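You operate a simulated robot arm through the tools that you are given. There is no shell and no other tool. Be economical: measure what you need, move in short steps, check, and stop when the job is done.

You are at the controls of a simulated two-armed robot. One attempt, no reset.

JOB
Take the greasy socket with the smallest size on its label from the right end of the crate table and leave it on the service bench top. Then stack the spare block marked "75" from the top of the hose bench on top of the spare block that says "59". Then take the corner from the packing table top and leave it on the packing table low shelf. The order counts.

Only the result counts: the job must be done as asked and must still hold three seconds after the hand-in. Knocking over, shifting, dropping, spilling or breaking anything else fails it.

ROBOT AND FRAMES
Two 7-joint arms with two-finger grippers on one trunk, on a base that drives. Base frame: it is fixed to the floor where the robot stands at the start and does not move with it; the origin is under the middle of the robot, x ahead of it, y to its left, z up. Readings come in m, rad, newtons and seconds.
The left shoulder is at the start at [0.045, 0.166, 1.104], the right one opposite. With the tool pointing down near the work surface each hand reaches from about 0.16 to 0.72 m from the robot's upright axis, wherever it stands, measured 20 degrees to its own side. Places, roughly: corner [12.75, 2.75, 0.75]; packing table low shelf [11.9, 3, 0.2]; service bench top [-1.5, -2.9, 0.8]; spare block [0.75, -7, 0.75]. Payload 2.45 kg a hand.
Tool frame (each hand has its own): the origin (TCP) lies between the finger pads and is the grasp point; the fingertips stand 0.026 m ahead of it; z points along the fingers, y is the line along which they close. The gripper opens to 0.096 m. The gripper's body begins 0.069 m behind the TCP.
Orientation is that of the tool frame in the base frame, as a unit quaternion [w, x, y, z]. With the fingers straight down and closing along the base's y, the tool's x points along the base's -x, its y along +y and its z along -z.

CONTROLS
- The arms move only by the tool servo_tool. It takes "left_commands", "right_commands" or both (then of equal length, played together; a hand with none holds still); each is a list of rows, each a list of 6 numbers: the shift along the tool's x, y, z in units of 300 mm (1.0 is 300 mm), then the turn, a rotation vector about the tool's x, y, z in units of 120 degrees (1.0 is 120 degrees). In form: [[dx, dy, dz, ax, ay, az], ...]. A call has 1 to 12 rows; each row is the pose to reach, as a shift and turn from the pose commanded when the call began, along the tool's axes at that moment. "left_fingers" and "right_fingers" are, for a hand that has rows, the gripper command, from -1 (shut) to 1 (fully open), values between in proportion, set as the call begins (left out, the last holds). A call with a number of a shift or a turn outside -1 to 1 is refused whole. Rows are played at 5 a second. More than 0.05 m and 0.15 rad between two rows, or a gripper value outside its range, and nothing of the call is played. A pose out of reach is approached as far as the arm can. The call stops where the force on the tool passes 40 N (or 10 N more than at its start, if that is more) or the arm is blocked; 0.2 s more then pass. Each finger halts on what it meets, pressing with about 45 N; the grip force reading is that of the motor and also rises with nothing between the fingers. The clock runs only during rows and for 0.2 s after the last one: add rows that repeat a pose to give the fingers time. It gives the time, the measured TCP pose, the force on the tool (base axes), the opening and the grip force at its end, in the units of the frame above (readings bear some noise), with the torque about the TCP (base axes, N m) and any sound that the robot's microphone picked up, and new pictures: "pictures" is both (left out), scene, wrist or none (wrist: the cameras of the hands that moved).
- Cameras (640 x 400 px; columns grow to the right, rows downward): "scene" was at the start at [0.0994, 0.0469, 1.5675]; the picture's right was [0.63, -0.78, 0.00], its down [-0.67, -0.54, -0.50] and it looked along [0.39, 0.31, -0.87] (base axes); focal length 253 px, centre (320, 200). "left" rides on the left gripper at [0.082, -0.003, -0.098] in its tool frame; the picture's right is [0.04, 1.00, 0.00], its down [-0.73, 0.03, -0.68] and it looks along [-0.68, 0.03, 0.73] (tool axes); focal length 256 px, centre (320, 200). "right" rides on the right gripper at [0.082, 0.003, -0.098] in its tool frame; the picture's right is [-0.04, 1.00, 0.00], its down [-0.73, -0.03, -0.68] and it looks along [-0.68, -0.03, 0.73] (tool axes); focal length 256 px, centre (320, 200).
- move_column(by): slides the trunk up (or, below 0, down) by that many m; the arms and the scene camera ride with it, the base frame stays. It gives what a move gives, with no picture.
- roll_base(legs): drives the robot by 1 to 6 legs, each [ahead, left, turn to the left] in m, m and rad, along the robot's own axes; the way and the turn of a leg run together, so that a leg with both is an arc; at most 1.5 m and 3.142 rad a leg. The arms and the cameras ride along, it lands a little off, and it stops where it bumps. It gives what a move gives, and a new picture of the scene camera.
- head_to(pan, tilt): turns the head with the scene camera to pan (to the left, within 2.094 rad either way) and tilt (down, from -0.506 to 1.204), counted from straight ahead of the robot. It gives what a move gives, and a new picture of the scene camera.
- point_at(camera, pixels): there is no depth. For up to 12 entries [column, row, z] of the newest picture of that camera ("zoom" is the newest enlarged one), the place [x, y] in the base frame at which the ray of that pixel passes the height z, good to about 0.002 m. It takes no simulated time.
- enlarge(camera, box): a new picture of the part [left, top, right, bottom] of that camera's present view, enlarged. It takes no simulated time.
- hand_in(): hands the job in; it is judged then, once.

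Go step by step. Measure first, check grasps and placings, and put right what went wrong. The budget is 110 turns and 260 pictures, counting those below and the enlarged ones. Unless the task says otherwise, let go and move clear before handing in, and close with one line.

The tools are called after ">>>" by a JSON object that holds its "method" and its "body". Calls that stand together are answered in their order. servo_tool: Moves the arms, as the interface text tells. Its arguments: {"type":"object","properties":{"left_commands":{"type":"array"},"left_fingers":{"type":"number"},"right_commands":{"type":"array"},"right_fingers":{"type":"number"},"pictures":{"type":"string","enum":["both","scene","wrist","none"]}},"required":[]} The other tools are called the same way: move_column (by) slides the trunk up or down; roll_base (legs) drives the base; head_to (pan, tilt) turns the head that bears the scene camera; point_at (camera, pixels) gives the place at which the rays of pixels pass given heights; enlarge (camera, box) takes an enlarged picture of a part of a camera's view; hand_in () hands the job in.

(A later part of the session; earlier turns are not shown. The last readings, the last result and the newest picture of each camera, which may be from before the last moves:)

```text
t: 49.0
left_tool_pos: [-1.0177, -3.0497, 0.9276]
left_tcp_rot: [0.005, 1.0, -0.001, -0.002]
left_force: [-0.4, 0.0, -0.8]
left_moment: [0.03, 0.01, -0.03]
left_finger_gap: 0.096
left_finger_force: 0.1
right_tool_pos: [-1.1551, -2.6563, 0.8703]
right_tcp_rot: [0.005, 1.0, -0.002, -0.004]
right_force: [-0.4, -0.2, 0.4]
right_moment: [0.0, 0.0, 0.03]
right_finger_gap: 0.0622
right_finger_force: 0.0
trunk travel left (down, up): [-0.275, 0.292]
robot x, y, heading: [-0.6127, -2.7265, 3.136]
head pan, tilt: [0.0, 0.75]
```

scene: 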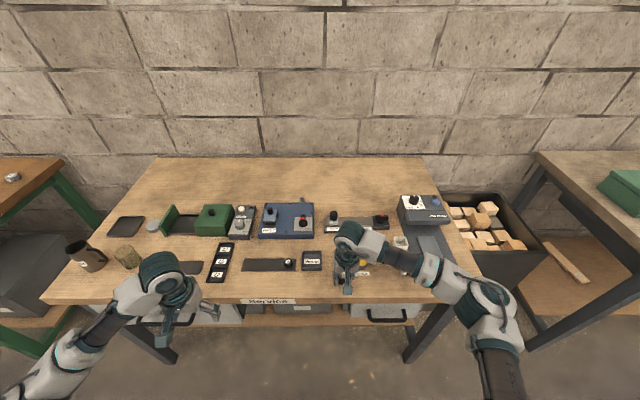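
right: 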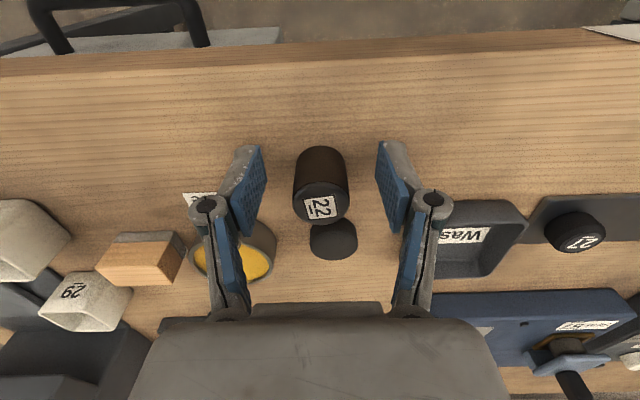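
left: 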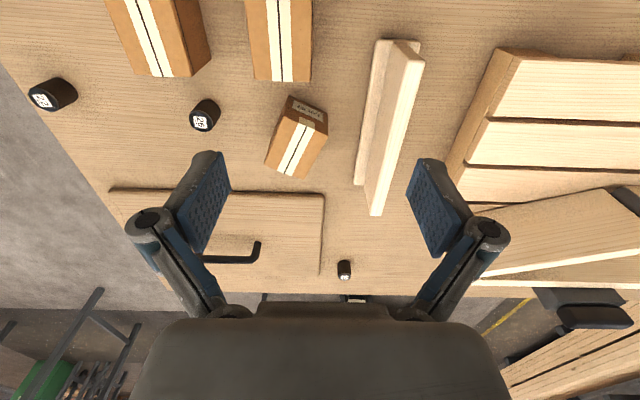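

The socket is free between the pads. I raise the hand straight up and check it stands upright.

>>> {"method": "servo_tool", "body": {"right_commands": [[0, 0, -0.1, 0, 0, 0], [0, 0, -0.25, 0, 0, 0], [0, 0, -0.4, 0, 0, 0], [0.1, 0, -0.5, 0, 0, 0], [0.2, 0, -0.5, 0, 0, 0]], "pictures": "both"}}

>>> {"method": "enlarge", "body": {"camera": "right", "box": [240, 120, 440, 260]}}

```text
t: 50.2
left_tool_pos: [-1.0181, -3.0492, 0.9282]
left_tcp_rot: [0.005, 1.0, 0.0, -0.003]
left_force: [-0.6, 0.5, 0.3]
left_moment: [-0.02, -0.02, 0.01]
left_finger_gap: 0.0961
left_finger_force: 0.1
right_tool_pos: [-1.0932, -2.6542, 1.0199]
right_tcp_rot: [0.005, 1.0, -0.002, -0.005]
right_force: [0.1, -0.1, 1.5]
right_moment: [-0.01, 0.02, 0.0]
right_finger_gap: 0.0622
right_finger_force: 0.0
trunk travel left (down, up): [-0.275, 0.292]
robot x, y, heading: [-0.6175, -2.7285, 3.14]
head pan, tilt: [0.0, 0.75]
```

scene: 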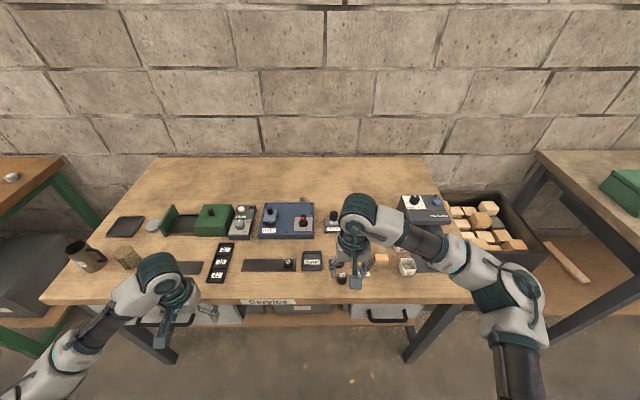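
right: 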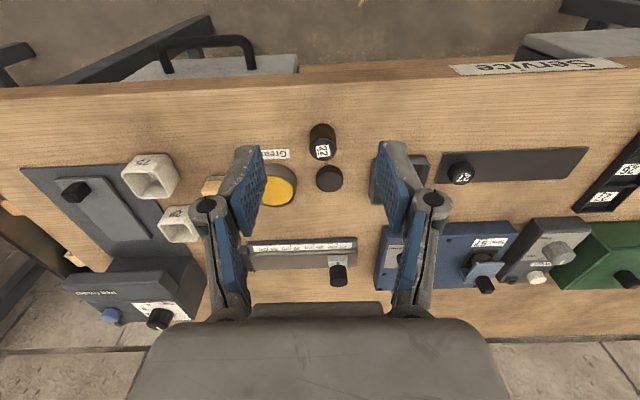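

```text
2.86 times, centred on (340, 190) of right
```

zoom: 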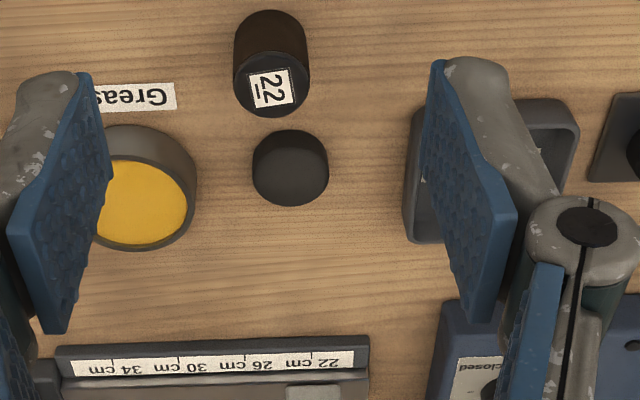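

The 22 stands upright on the service bench; part one is done. I back off, turn left to face along -y, and look toward the hose bench near (0.75, -7).

>>> {"method": "roll_base", "body": {"legs": [[-0.25, 0, 0], [0, 0, 1.571]]}}

>>> {"method": "head_to", "body": {"pan": 0.15, "tilt": 0.35}}

```text
t: 55.8
left_tool_pos: [-0.0505, -3.1323, 0.927]
left_tcp_rot: [0.006, 0.711, 0.703, 0.002]
left_force: [-0.6, 0.1, 0.6]
left_moment: [0.03, 0.01, 0.01]
left_finger_gap: 0.0962
left_finger_force: 0.1
right_tool_pos: [-0.4461, -3.204, 1.0195]
right_tcp_rot: [0.006, 0.712, 0.702, 0.001]
right_force: [-0.4, -0.5, -0.5]
right_moment: [-0.03, -0.03, -0.01]
right_finger_gap: 0.0625
right_finger_force: 0.1
trunk travel left (down, up): [-0.275, 0.292]
robot x, y, heading: [-0.3708, -2.7289, -1.584]
head pan, tilt: [0.0, 0.75]
```

scene: 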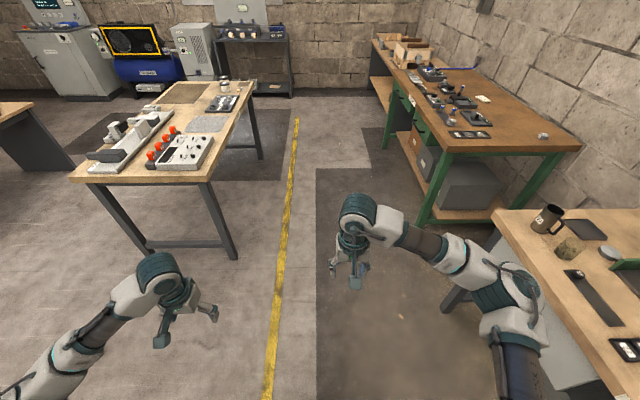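

```text
t: 56.7
left_tool_pos: [-0.0514, -3.1287, 0.9292]
left_tcp_rot: [0.006, 0.711, 0.703, 0.001]
left_force: [-0.4, -0.9, 0.1]
left_moment: [0.0, 0.0, 0.0]
left_finger_gap: 0.096
left_finger_force: 0.2
right_tool_pos: [-0.4472, -3.2008, 1.0207]
right_tcp_rot: [0.007, 0.711, 0.703, 0.0]
right_force: [-0.5, -0.1, -0.1]
right_moment: [-0.02, 0.0, 0.01]
right_finger_gap: 0.0621
right_finger_force: 0.1
trunk travel left (down, up): [-0.275, 0.292]
robot x, y, heading: [-0.37, -2.7267, -1.586]
head pan, tilt: [0.15, 0.351]
```

scene: 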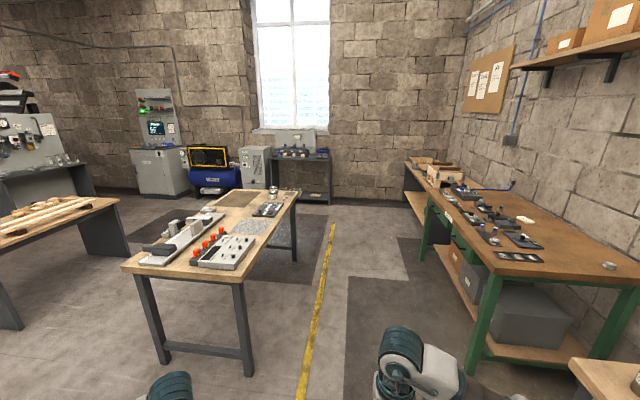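

>>> {"method": "point_at", "body": {"camera": "scene", "pixels": [[125, 268, 0.8], [243, 280, 0.8], [300, 192, 0.8], [245, 190, 0.8], [275, 155, 0.8], [330, 157, 0.8], [275, 155, 1.0], [330, 157, 1.0], [118, 200, 0.8], [85, 195, 0.8], [0, 250, 0.8], [332, 203, 0]]}}

>>> {"method": "enlarge", "body": {"camera": "scene", "box": [120, 90, 360, 270]}}

>>> {"method": "enlarge", "body": {"camera": "scene", "box": [0, 90, 160, 240]}}

```text
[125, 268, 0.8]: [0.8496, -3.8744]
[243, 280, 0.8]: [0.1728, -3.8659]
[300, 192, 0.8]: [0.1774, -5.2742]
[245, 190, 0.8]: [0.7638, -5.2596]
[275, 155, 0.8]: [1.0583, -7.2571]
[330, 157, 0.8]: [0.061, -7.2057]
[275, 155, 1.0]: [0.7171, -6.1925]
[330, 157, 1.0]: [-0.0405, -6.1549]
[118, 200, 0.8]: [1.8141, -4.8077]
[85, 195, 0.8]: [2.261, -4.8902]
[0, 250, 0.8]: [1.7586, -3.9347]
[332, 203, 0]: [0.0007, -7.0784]
```

```text
2.22 times, centred on (240, 180) of scene
```

zoom: 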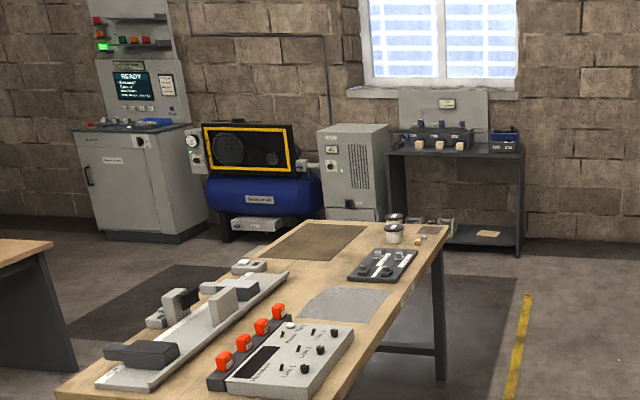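

```text
2.67 times, centred on (80, 165) of scene
```

zoom: 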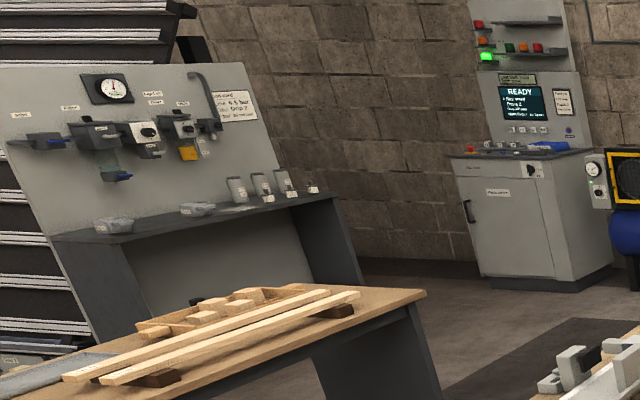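

The small black bench under the window with three blocks (zoom 440,145) is the hose bench, near (0.1–0.9, -7.1). I drive down the aisle and step left to face it.

>>> {"method": "roll_base", "body": {"legs": [[1.4, -0.12, 0.015], [1.4, 0, 0], [0.35, 0, 0], [0, 0.85, 0]]}}

>>> {"method": "head_to", "body": {"pan": 0.0, "tilt": 0.55}}

```text
t: 76.2
left_tool_pos: [0.6693, -6.2614, 0.9315]
left_tcp_rot: [0.009, 0.704, 0.71, 0.003]
left_force: [-1.1, 0.4, 0.0]
left_moment: [0.01, 0.01, -0.02]
left_finger_gap: 0.0957
left_finger_force: 0.0
right_tool_pos: [0.2755, -6.3433, 1.0212]
right_tcp_rot: [0.008, 0.704, 0.71, 0.001]
right_force: [-0.4, 0.5, -0.2]
right_moment: [0.04, -0.01, 0.02]
right_finger_gap: 0.0625
right_finger_force: 0.0
trunk travel left (down, up): [-0.275, 0.292]
robot x, y, heading: [0.3493, -5.8688, -1.562]
head pan, tilt: [0.15, 0.351]
```

scene: 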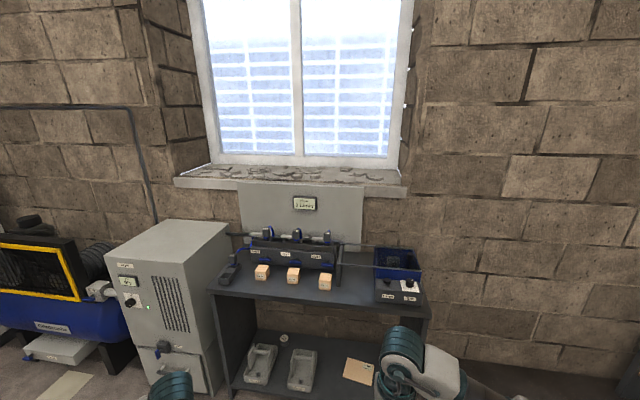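

```text
t: 77.0
left_tool_pos: [0.6718, -6.2598, 0.9309]
left_tcp_rot: [0.008, 0.704, 0.71, 0.0]
left_force: [0.5, 0.1, 0.2]
left_moment: [0.04, 0.0, 0.03]
left_finger_gap: 0.096
left_finger_force: 0.1
right_tool_pos: [0.2777, -6.3406, 1.0231]
right_tcp_rot: [0.009, 0.703, 0.711, -0.001]
right_force: [0.0, 0.3, -0.4]
right_moment: [0.01, 0.01, 0.03]
right_finger_gap: 0.0625
right_finger_force: 0.1
trunk travel left (down, up): [-0.275, 0.292]
robot x, y, heading: [0.3464, -5.8673, -1.56]
head pan, tilt: [0.0, 0.55]
```

scene: 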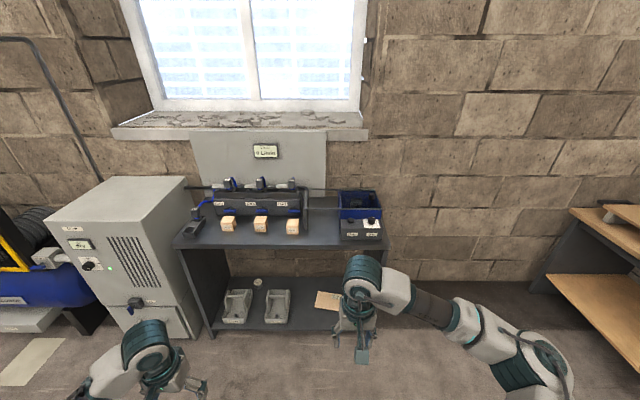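

>>> {"method": "enlarge", "body": {"camera": "scene", "box": [170, 140, 400, 340]}}

>>> {"method": "point_at", "body": {"camera": "scene", "pixels": [[228, 224, 0.75], [260, 225, 0.75], [292, 226, 0.75], [174, 248, 0.75], [390, 250, 0.75], [195, 205, 0.75]]}}

```text
2.00 times, centred on (285, 240) of scene
```

zoom: 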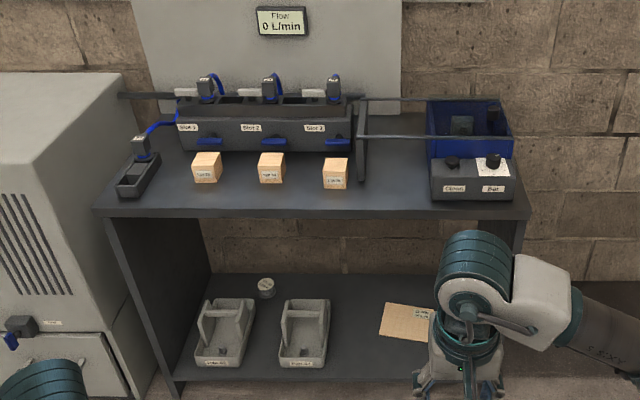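

```text
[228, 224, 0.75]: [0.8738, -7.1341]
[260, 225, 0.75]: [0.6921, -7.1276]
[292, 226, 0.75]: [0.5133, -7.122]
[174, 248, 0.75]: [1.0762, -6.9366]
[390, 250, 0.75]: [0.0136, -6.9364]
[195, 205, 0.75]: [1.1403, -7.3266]
```

The three blocks lie on the hose bench near (0.51–0.87, -7.12). I approach to read the labels.

>>> {"method": "roll_base", "body": {"legs": [[0.45, 0.28, -0.01]]}}

>>> {"method": "head_to", "body": {"pan": 0.0, "tilt": 0.75}}

>>> {"method": "enlarge", "body": {"camera": "scene", "box": [200, 130, 440, 280]}}

```text
t: 80.0
left_tool_pos: [0.9442, -6.7124, 0.933]
left_tcp_rot: [0.01, 0.708, 0.706, 0.002]
left_force: [-0.6, 0.7, -1.5]
left_moment: [-0.02, 0.0, 0.0]
left_finger_gap: 0.096
left_finger_force: 0.0
right_tool_pos: [0.5471, -6.787, 1.0214]
right_tcp_rot: [0.01, 0.708, 0.706, 0.0]
right_force: [-0.6, 0.0, 0.3]
right_moment: [0.01, -0.02, 0.02]
right_finger_gap: 0.0624
right_finger_force: 0.1
trunk travel left (down, up): [-0.275, 0.292]
robot x, y, heading: [0.626, -6.3156, -1.573]
head pan, tilt: [0.0, 0.55]
```

scene: 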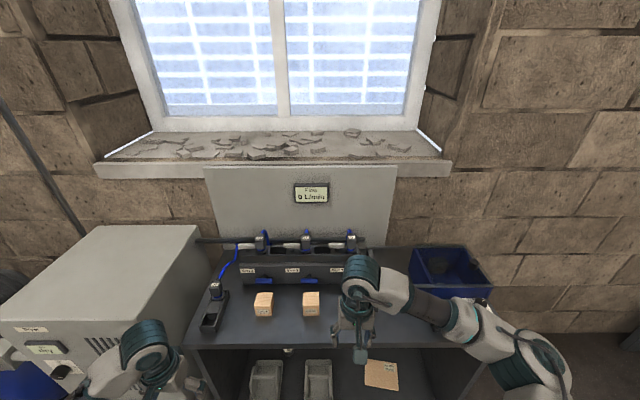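

```text
t: 80.8
left_tool_pos: [0.9408, -6.7094, 0.9323]
left_tcp_rot: [0.011, 0.708, 0.706, 0.0]
left_force: [-0.9, -1.0, 0.1]
left_moment: [0.02, 0.01, 0.0]
left_finger_gap: 0.096
left_finger_force: 0.0
right_tool_pos: [0.5463, -6.7848, 1.0236]
right_tcp_rot: [0.012, 0.708, 0.706, -0.001]
right_force: [0.3, 0.3, -0.2]
right_moment: [0.04, -0.02, 0.01]
right_finger_gap: 0.0624
right_finger_force: 0.1
trunk travel left (down, up): [-0.275, 0.292]
robot x, y, heading: [0.6252, -6.3214, -1.572]
head pan, tilt: [0.0, 0.75]
```

scene: 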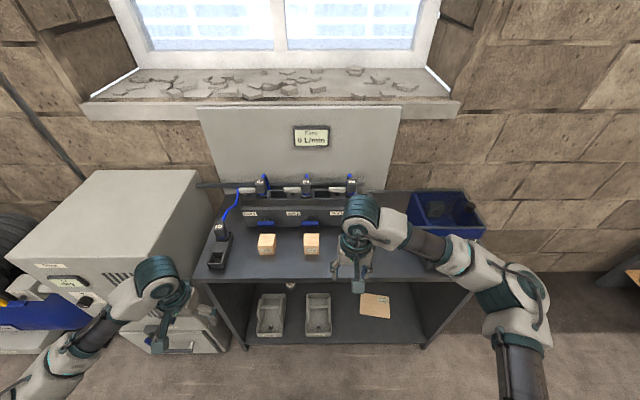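

```text
2.67 times, centred on (320, 205) of scene
```

zoom: 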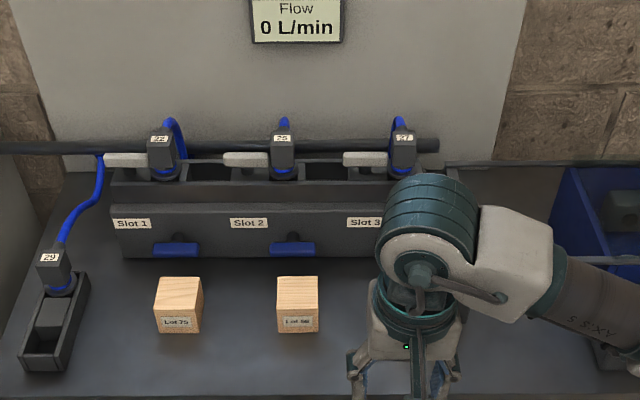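

The left block reads "Lot 75"; I need the others. I enlarge more and refresh the wrist views.

>>> {"method": "enlarge", "body": {"camera": "scene", "box": [250, 220, 340, 265]}}

>>> {"method": "servo_tool", "body": {"right_commands": [[0.1, 0, 0, 0, 0, 0], [0.15, 0, 0, 0, 0, 0]], "right_fingers": 1, "pictures": "both"}}

>>> {"method": "enlarge", "body": {"camera": "scene", "box": [310, 215, 400, 275]}}

```text
7.11 times, centred on (295, 242) of scene
```

zoom: 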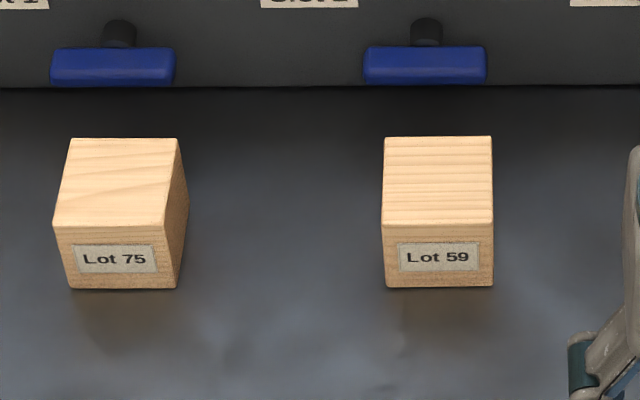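

```text
t: 81.3
left_tool_pos: [0.9477, -6.7107, 0.9324]
left_tcp_rot: [0.009, 0.707, 0.707, 0.0]
left_force: [-0.7, -0.5, 1.0]
left_moment: [0.01, -0.03, 0.01]
left_finger_gap: 0.096
left_finger_force: 0.1
right_tool_pos: [0.5527, -6.7404, 1.023]
right_tcp_rot: [0.01, 0.708, 0.706, -0.003]
right_force: [-1.3, 0.2, -0.5]
right_moment: [0.02, 0.02, -0.01]
right_finger_gap: 0.0958
right_finger_force: 0.0
trunk travel left (down, up): [-0.275, 0.292]
robot x, y, heading: [0.6247, -6.3167, -1.574]
head pan, tilt: [0.0, 0.75]
```

scene: 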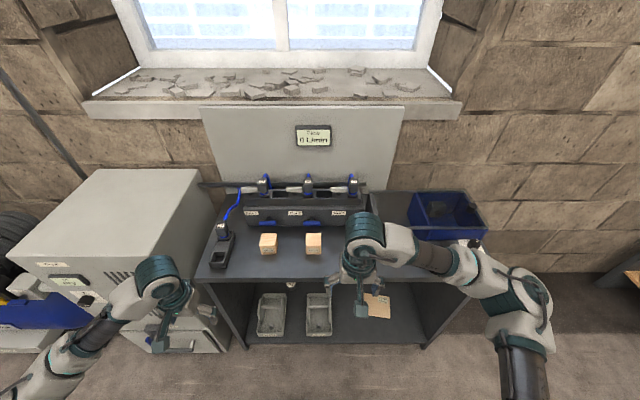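
right: 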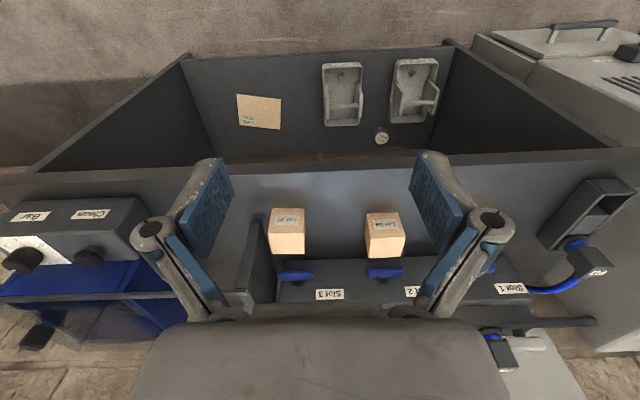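

```text
6.67 times, centred on (355, 245) of scene
```

zoom: 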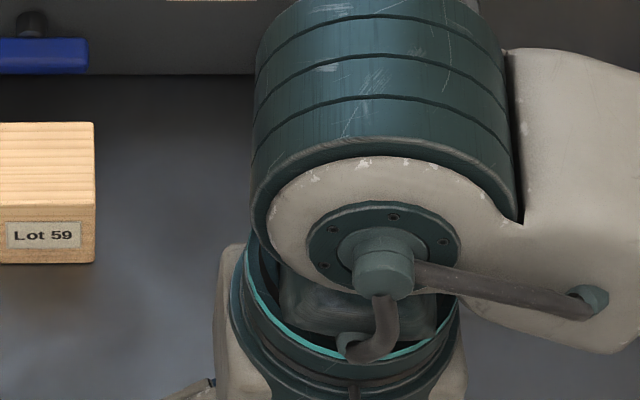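

Left block is Lot 75, middle is Lot 59; both suit the left hand. I bring the left hand up and forward to view them.

>>> {"method": "servo_tool", "body": {"left_commands": [[-0.1, -0.04, -0.06, 0, 0, 0], [-0.22, -0.08, -0.12, 0, 0, 0], [-0.34, -0.12, -0.17, 0, 0, 0], [-0.46, -0.16, -0.17, 0, 0, 0], [-0.58, -0.2, -0.17, 0, 0, 0], [-0.58, -0.2, -0.17, 0, 0, 0]], "left_fingers": 1, "pictures": "both"}}

>>> {"method": "enlarge", "body": {"camera": "left", "box": [160, 40, 480, 240]}}

```text
t: 82.8
left_tool_pos: [0.8845, -6.8801, 0.9862]
left_tcp_rot: [0.011, 0.708, 0.706, -0.001]
left_force: [-0.9, -0.1, 0.8]
left_moment: [-0.01, -0.01, -0.01]
left_finger_gap: 0.0957
left_finger_force: 0.2
right_tool_pos: [0.5506, -6.7379, 1.0244]
right_tcp_rot: [0.01, 0.708, 0.706, -0.002]
right_force: [-0.2, 0.9, 0.6]
right_moment: [0.02, 0.0, -0.02]
right_finger_gap: 0.096
right_finger_force: 0.1
trunk travel left (down, up): [-0.275, 0.292]
robot x, y, heading: [0.626, -6.3196, -1.579]
head pan, tilt: [0.0, 0.75]
```

scene: 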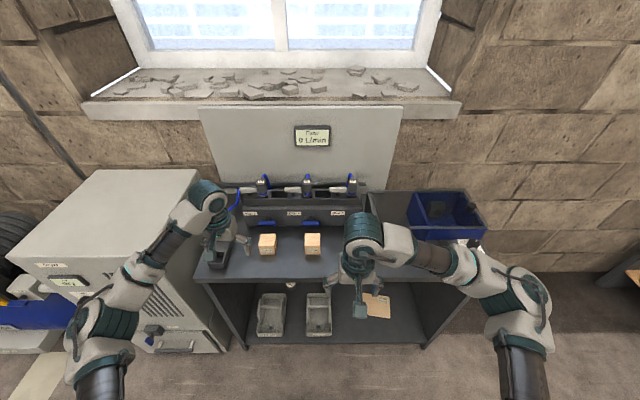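
left: 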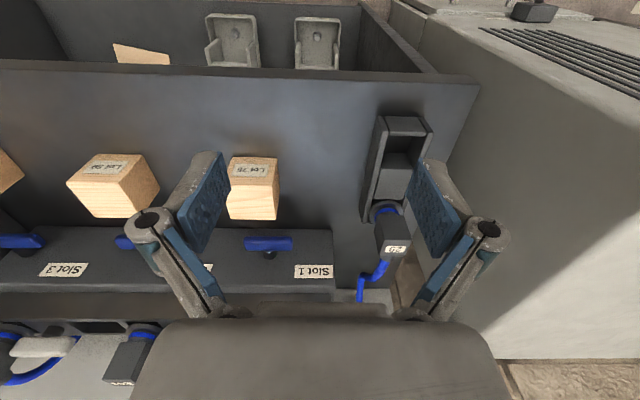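

```text
2.00 times, centred on (320, 140) of left
```

zoom: 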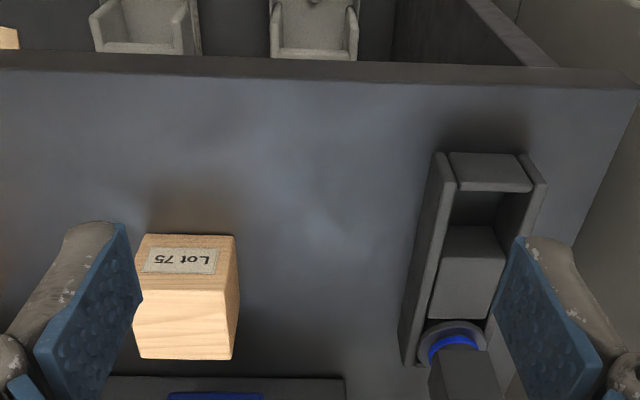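

I enlarge the scene view now so as to triangulate block corners.

>>> {"method": "enlarge", "body": {"camera": "scene", "box": [250, 220, 340, 265]}}

>>> {"method": "point_at", "body": {"camera": "left", "pixels": [[230, 185, 0.75], [230, 185, 0.8], [279, 184, 0.75], [279, 184, 0.8], [276, 220, 0.75], [276, 220, 0.8], [229, 219, 0.8], [68, 184, 0.75], [68, 184, 0.8]]}}

```text
7.11 times, centred on (295, 242) of scene
```

zoom: 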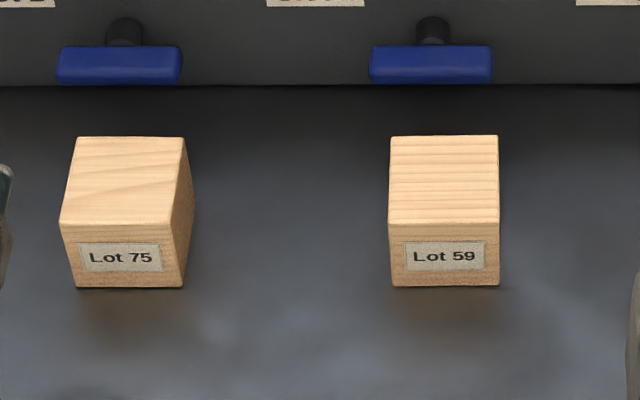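

```text
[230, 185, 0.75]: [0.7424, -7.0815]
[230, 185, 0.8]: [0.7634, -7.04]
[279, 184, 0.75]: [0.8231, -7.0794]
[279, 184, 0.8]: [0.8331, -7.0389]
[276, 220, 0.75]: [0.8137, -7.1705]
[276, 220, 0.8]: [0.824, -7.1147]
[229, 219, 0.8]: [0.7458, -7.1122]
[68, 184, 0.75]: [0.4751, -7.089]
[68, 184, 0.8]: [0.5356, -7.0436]
```

>>> {"method": "point_at", "body": {"camera": "zoom", "pixels": [[60, 225, 0.8], [60, 225, 0.75], [172, 223, 0.8], [172, 223, 0.75], [77, 137, 0.8], [182, 136, 0.8], [389, 222, 0.8], [389, 222, 0.75], [499, 222, 0.8], [499, 222, 0.75], [391, 136, 0.8], [497, 135, 0.8]]}}

>>> {"method": "enlarge", "body": {"camera": "left", "box": [40, 130, 300, 240]}}

```text
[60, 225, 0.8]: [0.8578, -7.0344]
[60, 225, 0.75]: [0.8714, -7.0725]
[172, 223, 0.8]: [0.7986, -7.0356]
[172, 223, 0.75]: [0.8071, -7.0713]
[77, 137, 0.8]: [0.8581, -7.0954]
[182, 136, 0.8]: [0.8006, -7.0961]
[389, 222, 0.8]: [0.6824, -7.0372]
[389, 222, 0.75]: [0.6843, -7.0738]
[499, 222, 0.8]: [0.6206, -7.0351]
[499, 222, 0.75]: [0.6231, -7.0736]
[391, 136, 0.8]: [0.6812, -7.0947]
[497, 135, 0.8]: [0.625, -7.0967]
```

```text
2.46 times, centred on (170, 185) of left
```

zoom: 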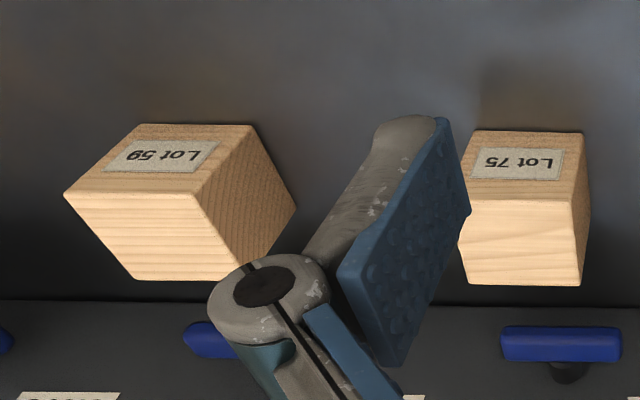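

>>> {"method": "point_at", "body": {"camera": "left", "pixels": [[119.2, 183.4, 0.85], [119.2, 183.4, 0.87], [65.9, 182.6, 0.85], [65.9, 182.6, 0.87], [273.5, 186, 0.85], [273.5, 186, 0.87], [275.5, 218, 0.85], [275.5, 218, 0.87], [95, 218.5, 0.86]]}}

>>> {"method": "point_at", "body": {"camera": "scene", "pixels": [[304.7, 245.1, 0.85], [304.7, 245.1, 0.87], [320.2, 245.1, 0.85], [320.2, 245.1, 0.87], [258.4, 245.5, 0.85], [258.4, 245.5, 0.87], [274.2, 245.2, 0.85], [274.2, 245.2, 0.87], [260.8, 233.1, 0.86], [275.6, 233, 0.86]]}}

```text
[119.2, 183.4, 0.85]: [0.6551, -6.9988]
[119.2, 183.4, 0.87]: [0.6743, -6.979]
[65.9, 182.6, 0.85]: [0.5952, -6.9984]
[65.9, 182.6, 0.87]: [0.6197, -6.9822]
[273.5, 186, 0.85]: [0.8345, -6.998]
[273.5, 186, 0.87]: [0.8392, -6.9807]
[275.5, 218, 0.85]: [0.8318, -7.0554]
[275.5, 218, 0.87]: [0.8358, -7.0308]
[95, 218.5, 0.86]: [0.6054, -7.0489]
```

```text
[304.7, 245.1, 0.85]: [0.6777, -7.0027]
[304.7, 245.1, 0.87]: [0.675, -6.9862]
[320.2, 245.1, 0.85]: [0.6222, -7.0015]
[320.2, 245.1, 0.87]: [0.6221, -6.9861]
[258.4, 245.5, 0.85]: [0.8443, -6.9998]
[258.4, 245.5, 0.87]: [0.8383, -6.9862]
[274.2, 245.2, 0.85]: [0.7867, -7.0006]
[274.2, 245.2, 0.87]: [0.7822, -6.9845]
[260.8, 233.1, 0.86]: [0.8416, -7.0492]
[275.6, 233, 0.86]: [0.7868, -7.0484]
```

Both blocks have top z≈0.87, 55 mm cubes: 75 centred (0.8105, -7.012), 59 centred (0.6485, -7.012). I move the left hand above 75.

>>> {"method": "servo_tool", "body": {"left_commands": [[-0.1, -0.08, 0, 0, 0, 0], [-0.2, -0.16, 0, 0, 0, 0], [-0.3, -0.247, 0, 0, 0, 0], [-0.38, -0.247, 0.04, 0, 0, 0], [-0.44, -0.247, 0.1, 0, 0, 0], [-0.44, -0.247, 0.1, 0, 0, 0]], "left_fingers": 1, "pictures": "both"}}

```text
t: 84.2
left_tool_pos: [0.8106, -7.0163, 0.9563]
left_tcp_rot: [0.01, 0.708, 0.706, 0.0]
left_force: [-1.1, 0.1, 0.0]
left_moment: [-0.01, -0.02, -0.02]
left_finger_gap: 0.0959
left_finger_force: 0.3
right_tool_pos: [0.5513, -6.7396, 1.0238]
right_tcp_rot: [0.011, 0.708, 0.706, -0.002]
right_force: [0.7, -0.1, -0.1]
right_moment: [-0.01, -0.01, 0.0]
right_finger_gap: 0.0962
right_finger_force: 0.1
trunk travel left (down, up): [-0.275, 0.292]
robot x, y, heading: [0.623, -6.3188, -1.575]
head pan, tilt: [0.0, 0.75]
```

scene: 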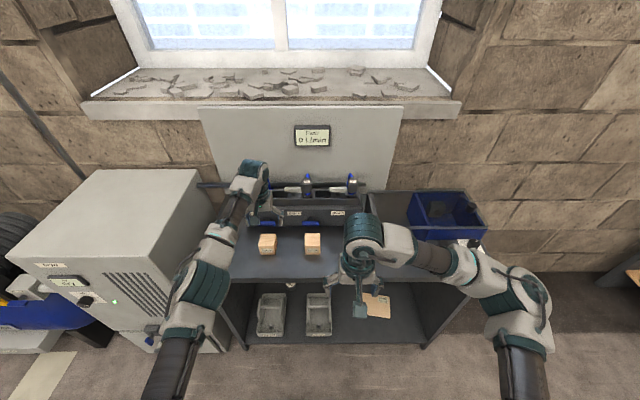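
left: 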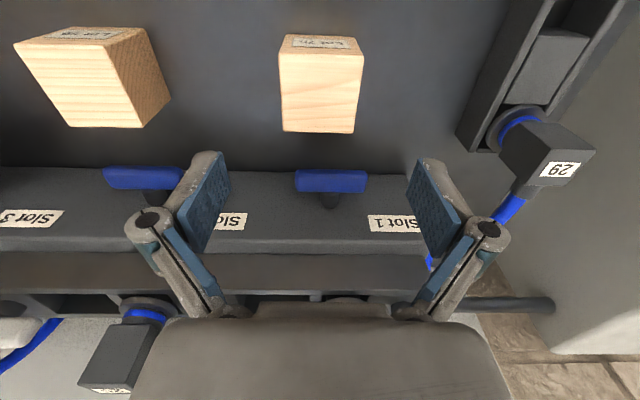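

Column is centred; I remeasure the block's top edges from this pose (rows 53 and 131).

>>> {"method": "point_at", "body": {"camera": "left", "pixels": [[280, 52, 0.85], [280, 52, 0.87], [363, 54, 0.85], [363, 54, 0.87], [283, 131, 0.85], [283, 131, 0.87], [355, 132, 0.85], [355, 132, 0.87]]}}

>>> {"method": "enlarge", "body": {"camera": "left", "box": [250, 20, 390, 150]}}

```text
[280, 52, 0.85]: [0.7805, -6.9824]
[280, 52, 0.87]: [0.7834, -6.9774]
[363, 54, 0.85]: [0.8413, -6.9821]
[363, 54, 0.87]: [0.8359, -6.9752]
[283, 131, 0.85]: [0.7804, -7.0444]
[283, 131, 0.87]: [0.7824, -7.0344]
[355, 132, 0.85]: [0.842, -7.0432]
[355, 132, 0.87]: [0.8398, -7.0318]
```

```text
3.08 times, centred on (320, 85) of left
```

zoom: 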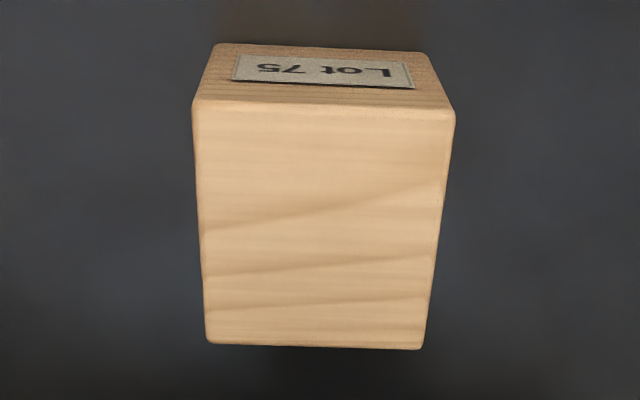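

Block centre is about (0.811, -7.009). I descend to TCP z≈0.853.

>>> {"method": "servo_tool", "body": {"left_commands": [[0.02, 0, 0.1, 0, 0, 0], [0.02, 0, 0.2, 0, 0, 0], [0.02, 0, 0.28, 0, 0, 0], [0.02, 0, 0.343, 0, 0, 0], [0.02, 0, 0.343, 0, 0, 0]], "pictures": "wrist"}}

```text
t: 85.3
left_tool_pos: [0.8114, -7.0124, 0.8538]
left_tcp_rot: [0.011, 0.708, 0.706, 0.0]
left_force: [0.1, 0.6, 0.6]
left_moment: [0.01, 0.01, -0.03]
left_finger_gap: 0.0961
left_finger_force: 0.0
right_tool_pos: [0.5502, -6.7389, 1.0227]
right_tcp_rot: [0.01, 0.708, 0.706, -0.002]
right_force: [-0.6, -0.2, 0.4]
right_moment: [0.04, 0.02, 0.01]
right_finger_gap: 0.0962
right_finger_force: 0.0
trunk travel left (down, up): [-0.275, 0.292]
robot x, y, heading: [0.6225, -6.3139, -1.576]
head pan, tilt: [0.0, 0.75]
```

left: 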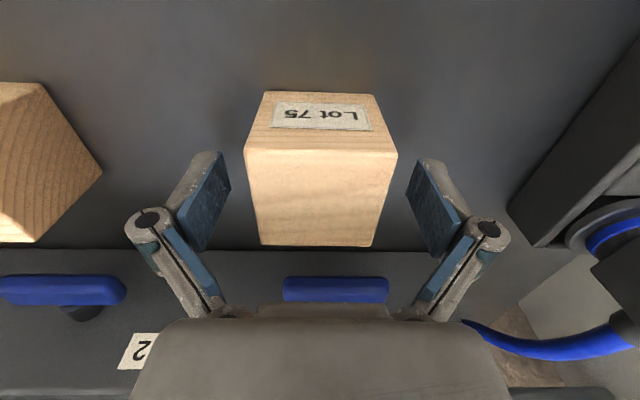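

Block is centred between the pads. Closing.

>>> {"method": "servo_tool", "body": {"left_commands": [[0, 0, 0, 0, 0, 0], [0, 0, 0, 0, 0, 0], [0, 0, 0, 0, 0, 0], [0, 0, 0, 0, 0, 0]], "left_fingers": -1, "pictures": "wrist"}}

```text
t: 86.3
left_tool_pos: [0.8111, -7.0137, 0.8535]
left_tcp_rot: [0.011, 0.709, 0.706, -0.001]
left_force: [-0.3, -1.5, 4.9]
left_moment: [-0.06, 0.03, 0.04]
left_finger_gap: 0.0542
left_finger_force: 45.3
right_tool_pos: [0.5503, -6.7378, 1.0232]
right_tcp_rot: [0.011, 0.709, 0.706, -0.002]
right_force: [0.9, 0.0, 0.7]
right_moment: [-0.01, 0.0, 0.03]
right_finger_gap: 0.0957
right_finger_force: 0.0
trunk travel left (down, up): [-0.275, 0.292]
robot x, y, heading: [0.6254, -6.3213, -1.575]
head pan, tilt: [0.0, 0.75]
```

left: 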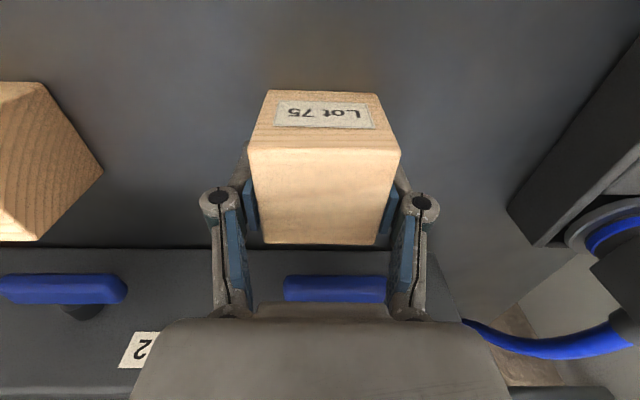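

Gripped at 54 mm. I lift, swing over the 59, and move the right hand aside at the same time.

>>> {"method": "servo_tool", "body": {"left_commands": [[0, 0, -0.07, 0, 0, 0], [0, 0, -0.18, 0, 0, 0], [0, 0, -0.3, 0, 0, 0], [0, 0, -0.4, 0, 0, 0], [0, -0.12, -0.4, 0, 0, 0], [0, -0.25, -0.4, 0, 0, 0], [0, -0.38, -0.4, 0, 0, 0], [0, -0.48, -0.4, 0, 0, 0], [0, -0.54, -0.4, 0, 0, 0], [0, -0.54, -0.4, 0, 0, 0]], "right_commands": [[0.08, -0.08, 0, 0, 0, 0], [0.16, -0.16, 0, 0, 0, 0], [0.24, -0.24, 0, 0, 0, 0], [0.3, -0.32, 0, 0, 0, 0], [0.35, -0.4, 0, 0, 0, 0], [0.35, -0.4, 0, 0, 0, 0], [0.35, -0.4, 0, 0, 0, 0], [0.35, -0.4, 0, 0, 0, 0], [0.35, -0.4, 0, 0, 0, 0], [0.35, -0.4, 0, 0, 0, 0]], "pictures": "both"}}

>>> {"method": "enlarge", "body": {"camera": "scene", "box": [250, 180, 400, 280]}}

```text
t: 88.5
left_tool_pos: [0.655, -6.9929, 0.9699]
left_tcp_rot: [0.009, 0.707, 0.707, 0.001]
left_force: [0.3, 0.8, 0.1]
left_moment: [0.02, 0.0, -0.03]
left_finger_gap: 0.0541
left_finger_force: 45.1
left hand out of reach, approached as far as the arm can: row 7, 8, 9, 10
right_tool_pos: [0.4291, -6.6354, 1.0196]
right_tcp_rot: [0.011, 0.708, 0.706, -0.001]
right_force: [-0.6, 0.0, -0.1]
right_moment: [-0.05, 0.0, 0.02]
right_finger_gap: 0.0961
right_finger_force: 0.1
trunk travel left (down, up): [-0.275, 0.292]
robot x, y, heading: [0.6259, -6.3177, -1.573]
head pan, tilt: [0.0, 0.75]
```

scene: 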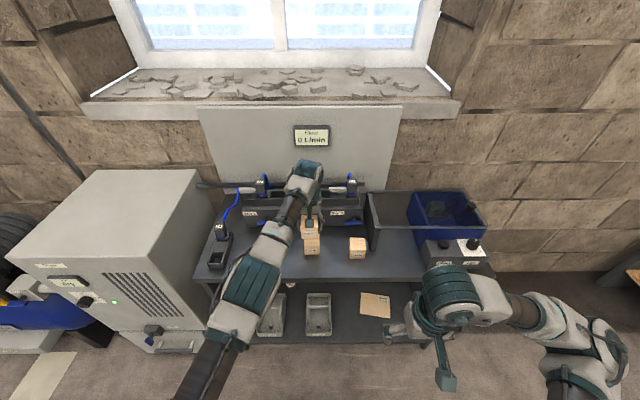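
right: 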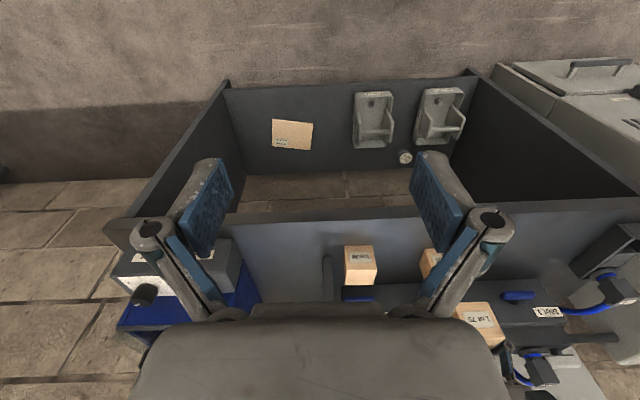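
left: 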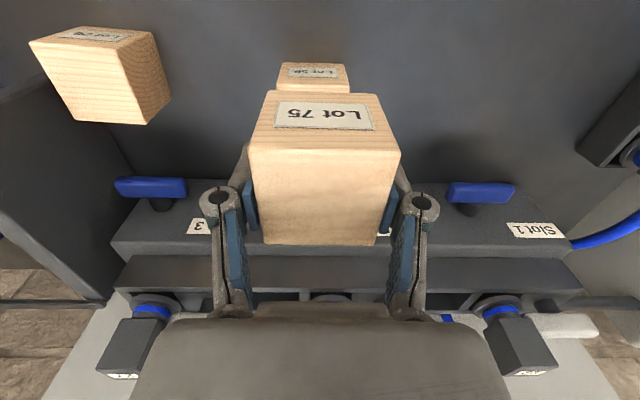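

```text
4.00 times, centred on (325, 230) of scene
```

zoom: 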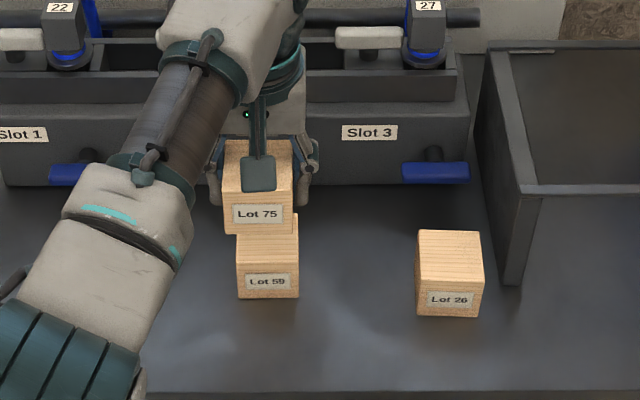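

The arm is at its reach limit. I pull the hand back 60 mm, then drive the base 80 mm forward.

>>> {"method": "servo_tool", "body": {"left_commands": [[0.1, 0, 0, 0, 0, 0], [0.2, 0, 0, 0, 0, 0], [0.28, 0, 0, 0, 0, 0], [0.28, 0, 0, 0, 0, 0]], "pictures": "none"}}

>>> {"method": "roll_base", "body": {"legs": [[0.08, 0.0, 0.0]]}}

```text
t: 89.5
left_tool_pos: [0.655, -6.905, 0.9689]
left_tcp_rot: [0.011, 0.707, 0.707, 0.001]
left_force: [-0.2, -0.3, -0.2]
left_moment: [-0.02, -0.04, 0.01]
left_finger_gap: 0.0538
left_finger_force: 45.1
right_tool_pos: [0.4283, -6.6344, 1.0209]
right_tcp_rot: [0.011, 0.708, 0.706, -0.001]
right_force: [0.0, -0.5, 0.0]
right_moment: [0.01, -0.04, 0.01]
right_finger_gap: 0.0961
right_finger_force: 0.1
trunk travel left (down, up): [-0.275, 0.292]
robot x, y, heading: [0.6223, -6.3175, -1.576]
head pan, tilt: [0.0, 0.75]
```

```text
t: 90.6
left_tool_pos: [0.6573, -6.9865, 0.9699]
left_tcp_rot: [0.011, 0.708, 0.706, 0.0]
left_force: [0.4, -0.4, -0.2]
left_moment: [0.01, 0.02, -0.01]
left_finger_gap: 0.0542
left_finger_force: 44.7
right_tool_pos: [0.4292, -6.7141, 1.0199]
right_tcp_rot: [0.01, 0.709, 0.706, -0.001]
right_force: [-0.9, -0.3, -1.3]
right_moment: [0.03, 0.01, -0.01]
right_finger_gap: 0.0961
right_finger_force: 0.1
trunk travel left (down, up): [-0.275, 0.292]
robot x, y, heading: [0.6242, -6.3939, -1.582]
head pan, tilt: [0.0, 0.75]
```

scene: 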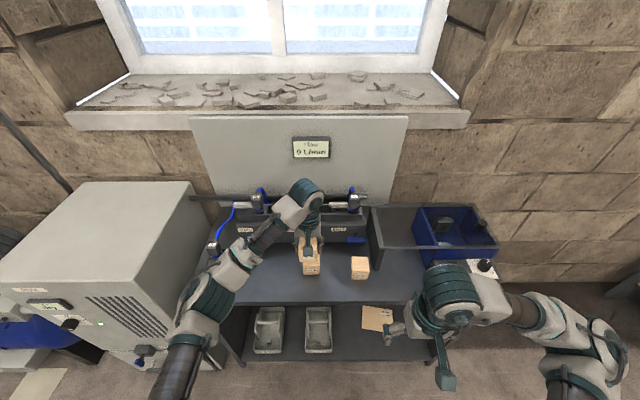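

Now I shift to over the 59 and lower to about 15 mm above it.

>>> {"method": "servo_tool", "body": {"left_commands": [[-0.05, -0.015, 0, 0, 0, 0], [-0.088, -0.029, 0, 0, 0, 0], [-0.088, -0.029, 0.08, 0, 0, 0], [-0.088, -0.029, 0.145, 0, 0, 0], [-0.088, -0.029, 0.145, 0, 0, 0]], "pictures": "both"}}

>>> {"method": "enlarge", "body": {"camera": "scene", "box": [260, 200, 380, 290]}}

>>> {"method": "enlarge", "body": {"camera": "left", "box": [220, 60, 420, 260]}}

```text
t: 91.8
left_tool_pos: [0.6505, -7.0101, 0.9263]
left_tcp_rot: [0.01, 0.708, 0.706, -0.002]
left_force: [-0.5, -0.3, -0.5]
left_moment: [-0.01, 0.02, 0.0]
left_finger_gap: 0.0542
left_finger_force: 45.4
right_tool_pos: [0.4308, -6.7113, 1.0214]
right_tcp_rot: [0.011, 0.708, 0.706, -0.002]
right_force: [-0.7, 1.1, -0.1]
right_moment: [0.0, -0.03, 0.02]
right_finger_gap: 0.096
right_finger_force: 0.1
trunk travel left (down, up): [-0.275, 0.292]
robot x, y, heading: [0.6232, -6.3976, -1.58]
head pan, tilt: [0.0, 0.75]
```

scene: 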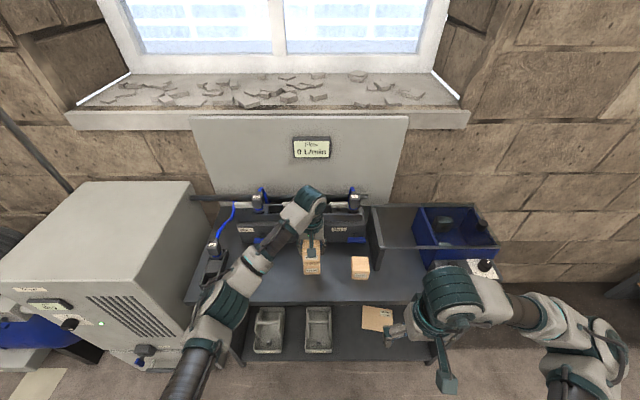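
left: 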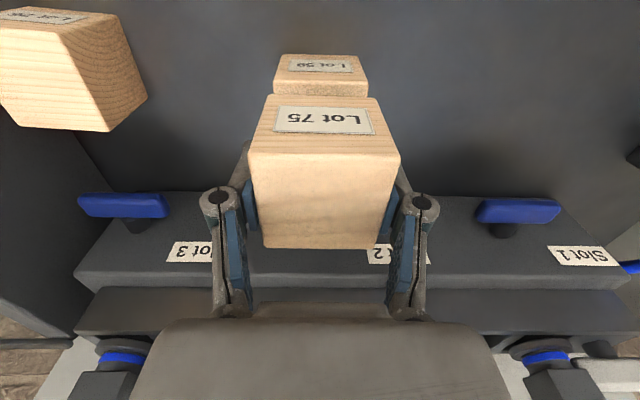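

```text
4.44 times, centred on (320, 245) of scene
```

zoom: 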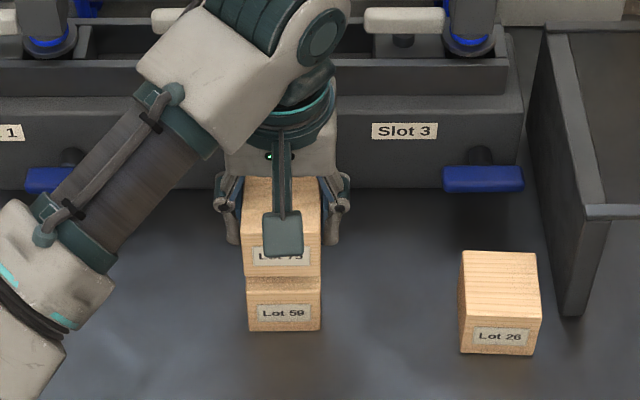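

```text
2.00 times, centred on (320, 160) of left
```

zoom: 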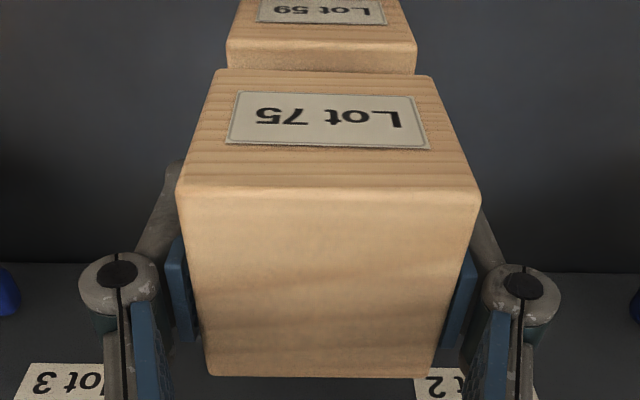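

75 and 59 are aligned within about 2 mm. I lower gently toward contact.

>>> {"method": "servo_tool", "body": {"left_commands": [[0.004, 0, 0.02, 0, 0, 0], [0.004, -0.003, 0.035, 0, 0, 0], [0.004, -0.003, 0.043, 0, 0, 0], [0.004, -0.003, 0.043, 0, 0, 0]], "pictures": "wrist"}}

```text
t: 92.8
left_tool_pos: [0.6491, -7.0085, 0.9147]
left_tcp_rot: [0.012, 0.708, 0.707, 0.0]
left_force: [0.1, 0.1, -1.1]
left_moment: [0.0, 0.02, 0.0]
left_finger_gap: 0.054
left_finger_force: 44.7
right_tool_pos: [0.4306, -6.7112, 1.0208]
right_tcp_rot: [0.011, 0.709, 0.705, -0.002]
right_force: [0.0, -0.1, 0.7]
right_moment: [-0.05, -0.03, 0.01]
right_finger_gap: 0.0961
right_finger_force: 0.1
trunk travel left (down, up): [-0.275, 0.292]
robot x, y, heading: [0.6274, -6.3942, -1.573]
head pan, tilt: [0.0, 0.75]
```

left: 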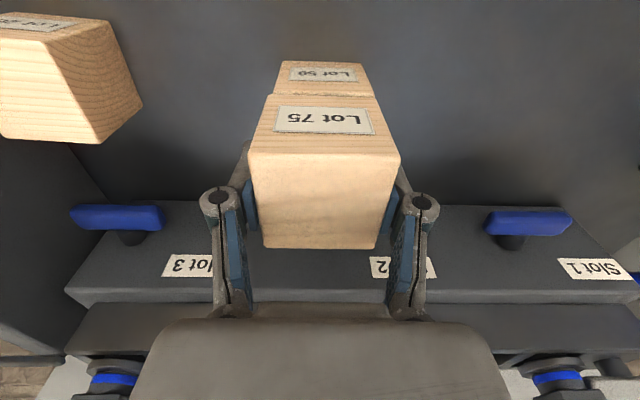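

Still free. I lower further in 1.5 mm rows.

>>> {"method": "servo_tool", "body": {"left_commands": [[0, 0, 0.006, 0, 0, 0], [0, 0, 0.011, 0, 0, 0], [0, 0, 0.014, 0, 0, 0], [0, 0, 0.014, 0, 0, 0]], "pictures": "none"}}

```text
t: 93.8
left_tool_pos: [0.6487, -7.0093, 0.9102]
left_tcp_rot: [0.012, 0.708, 0.706, -0.002]
left_force: [-1.2, 0.2, -0.4]
left_moment: [-0.04, 0.03, -0.01]
left_finger_gap: 0.0537
left_finger_force: 45.4
right_tool_pos: [0.4299, -6.7113, 1.0212]
right_tcp_rot: [0.011, 0.708, 0.706, -0.003]
right_force: [0.7, -0.3, 0.7]
right_moment: [0.01, 0.01, 0.01]
right_finger_gap: 0.0962
right_finger_force: 0.1
trunk travel left (down, up): [-0.275, 0.292]
robot x, y, heading: [0.6247, -6.3943, -1.571]
head pan, tilt: [0.0, 0.75]
```

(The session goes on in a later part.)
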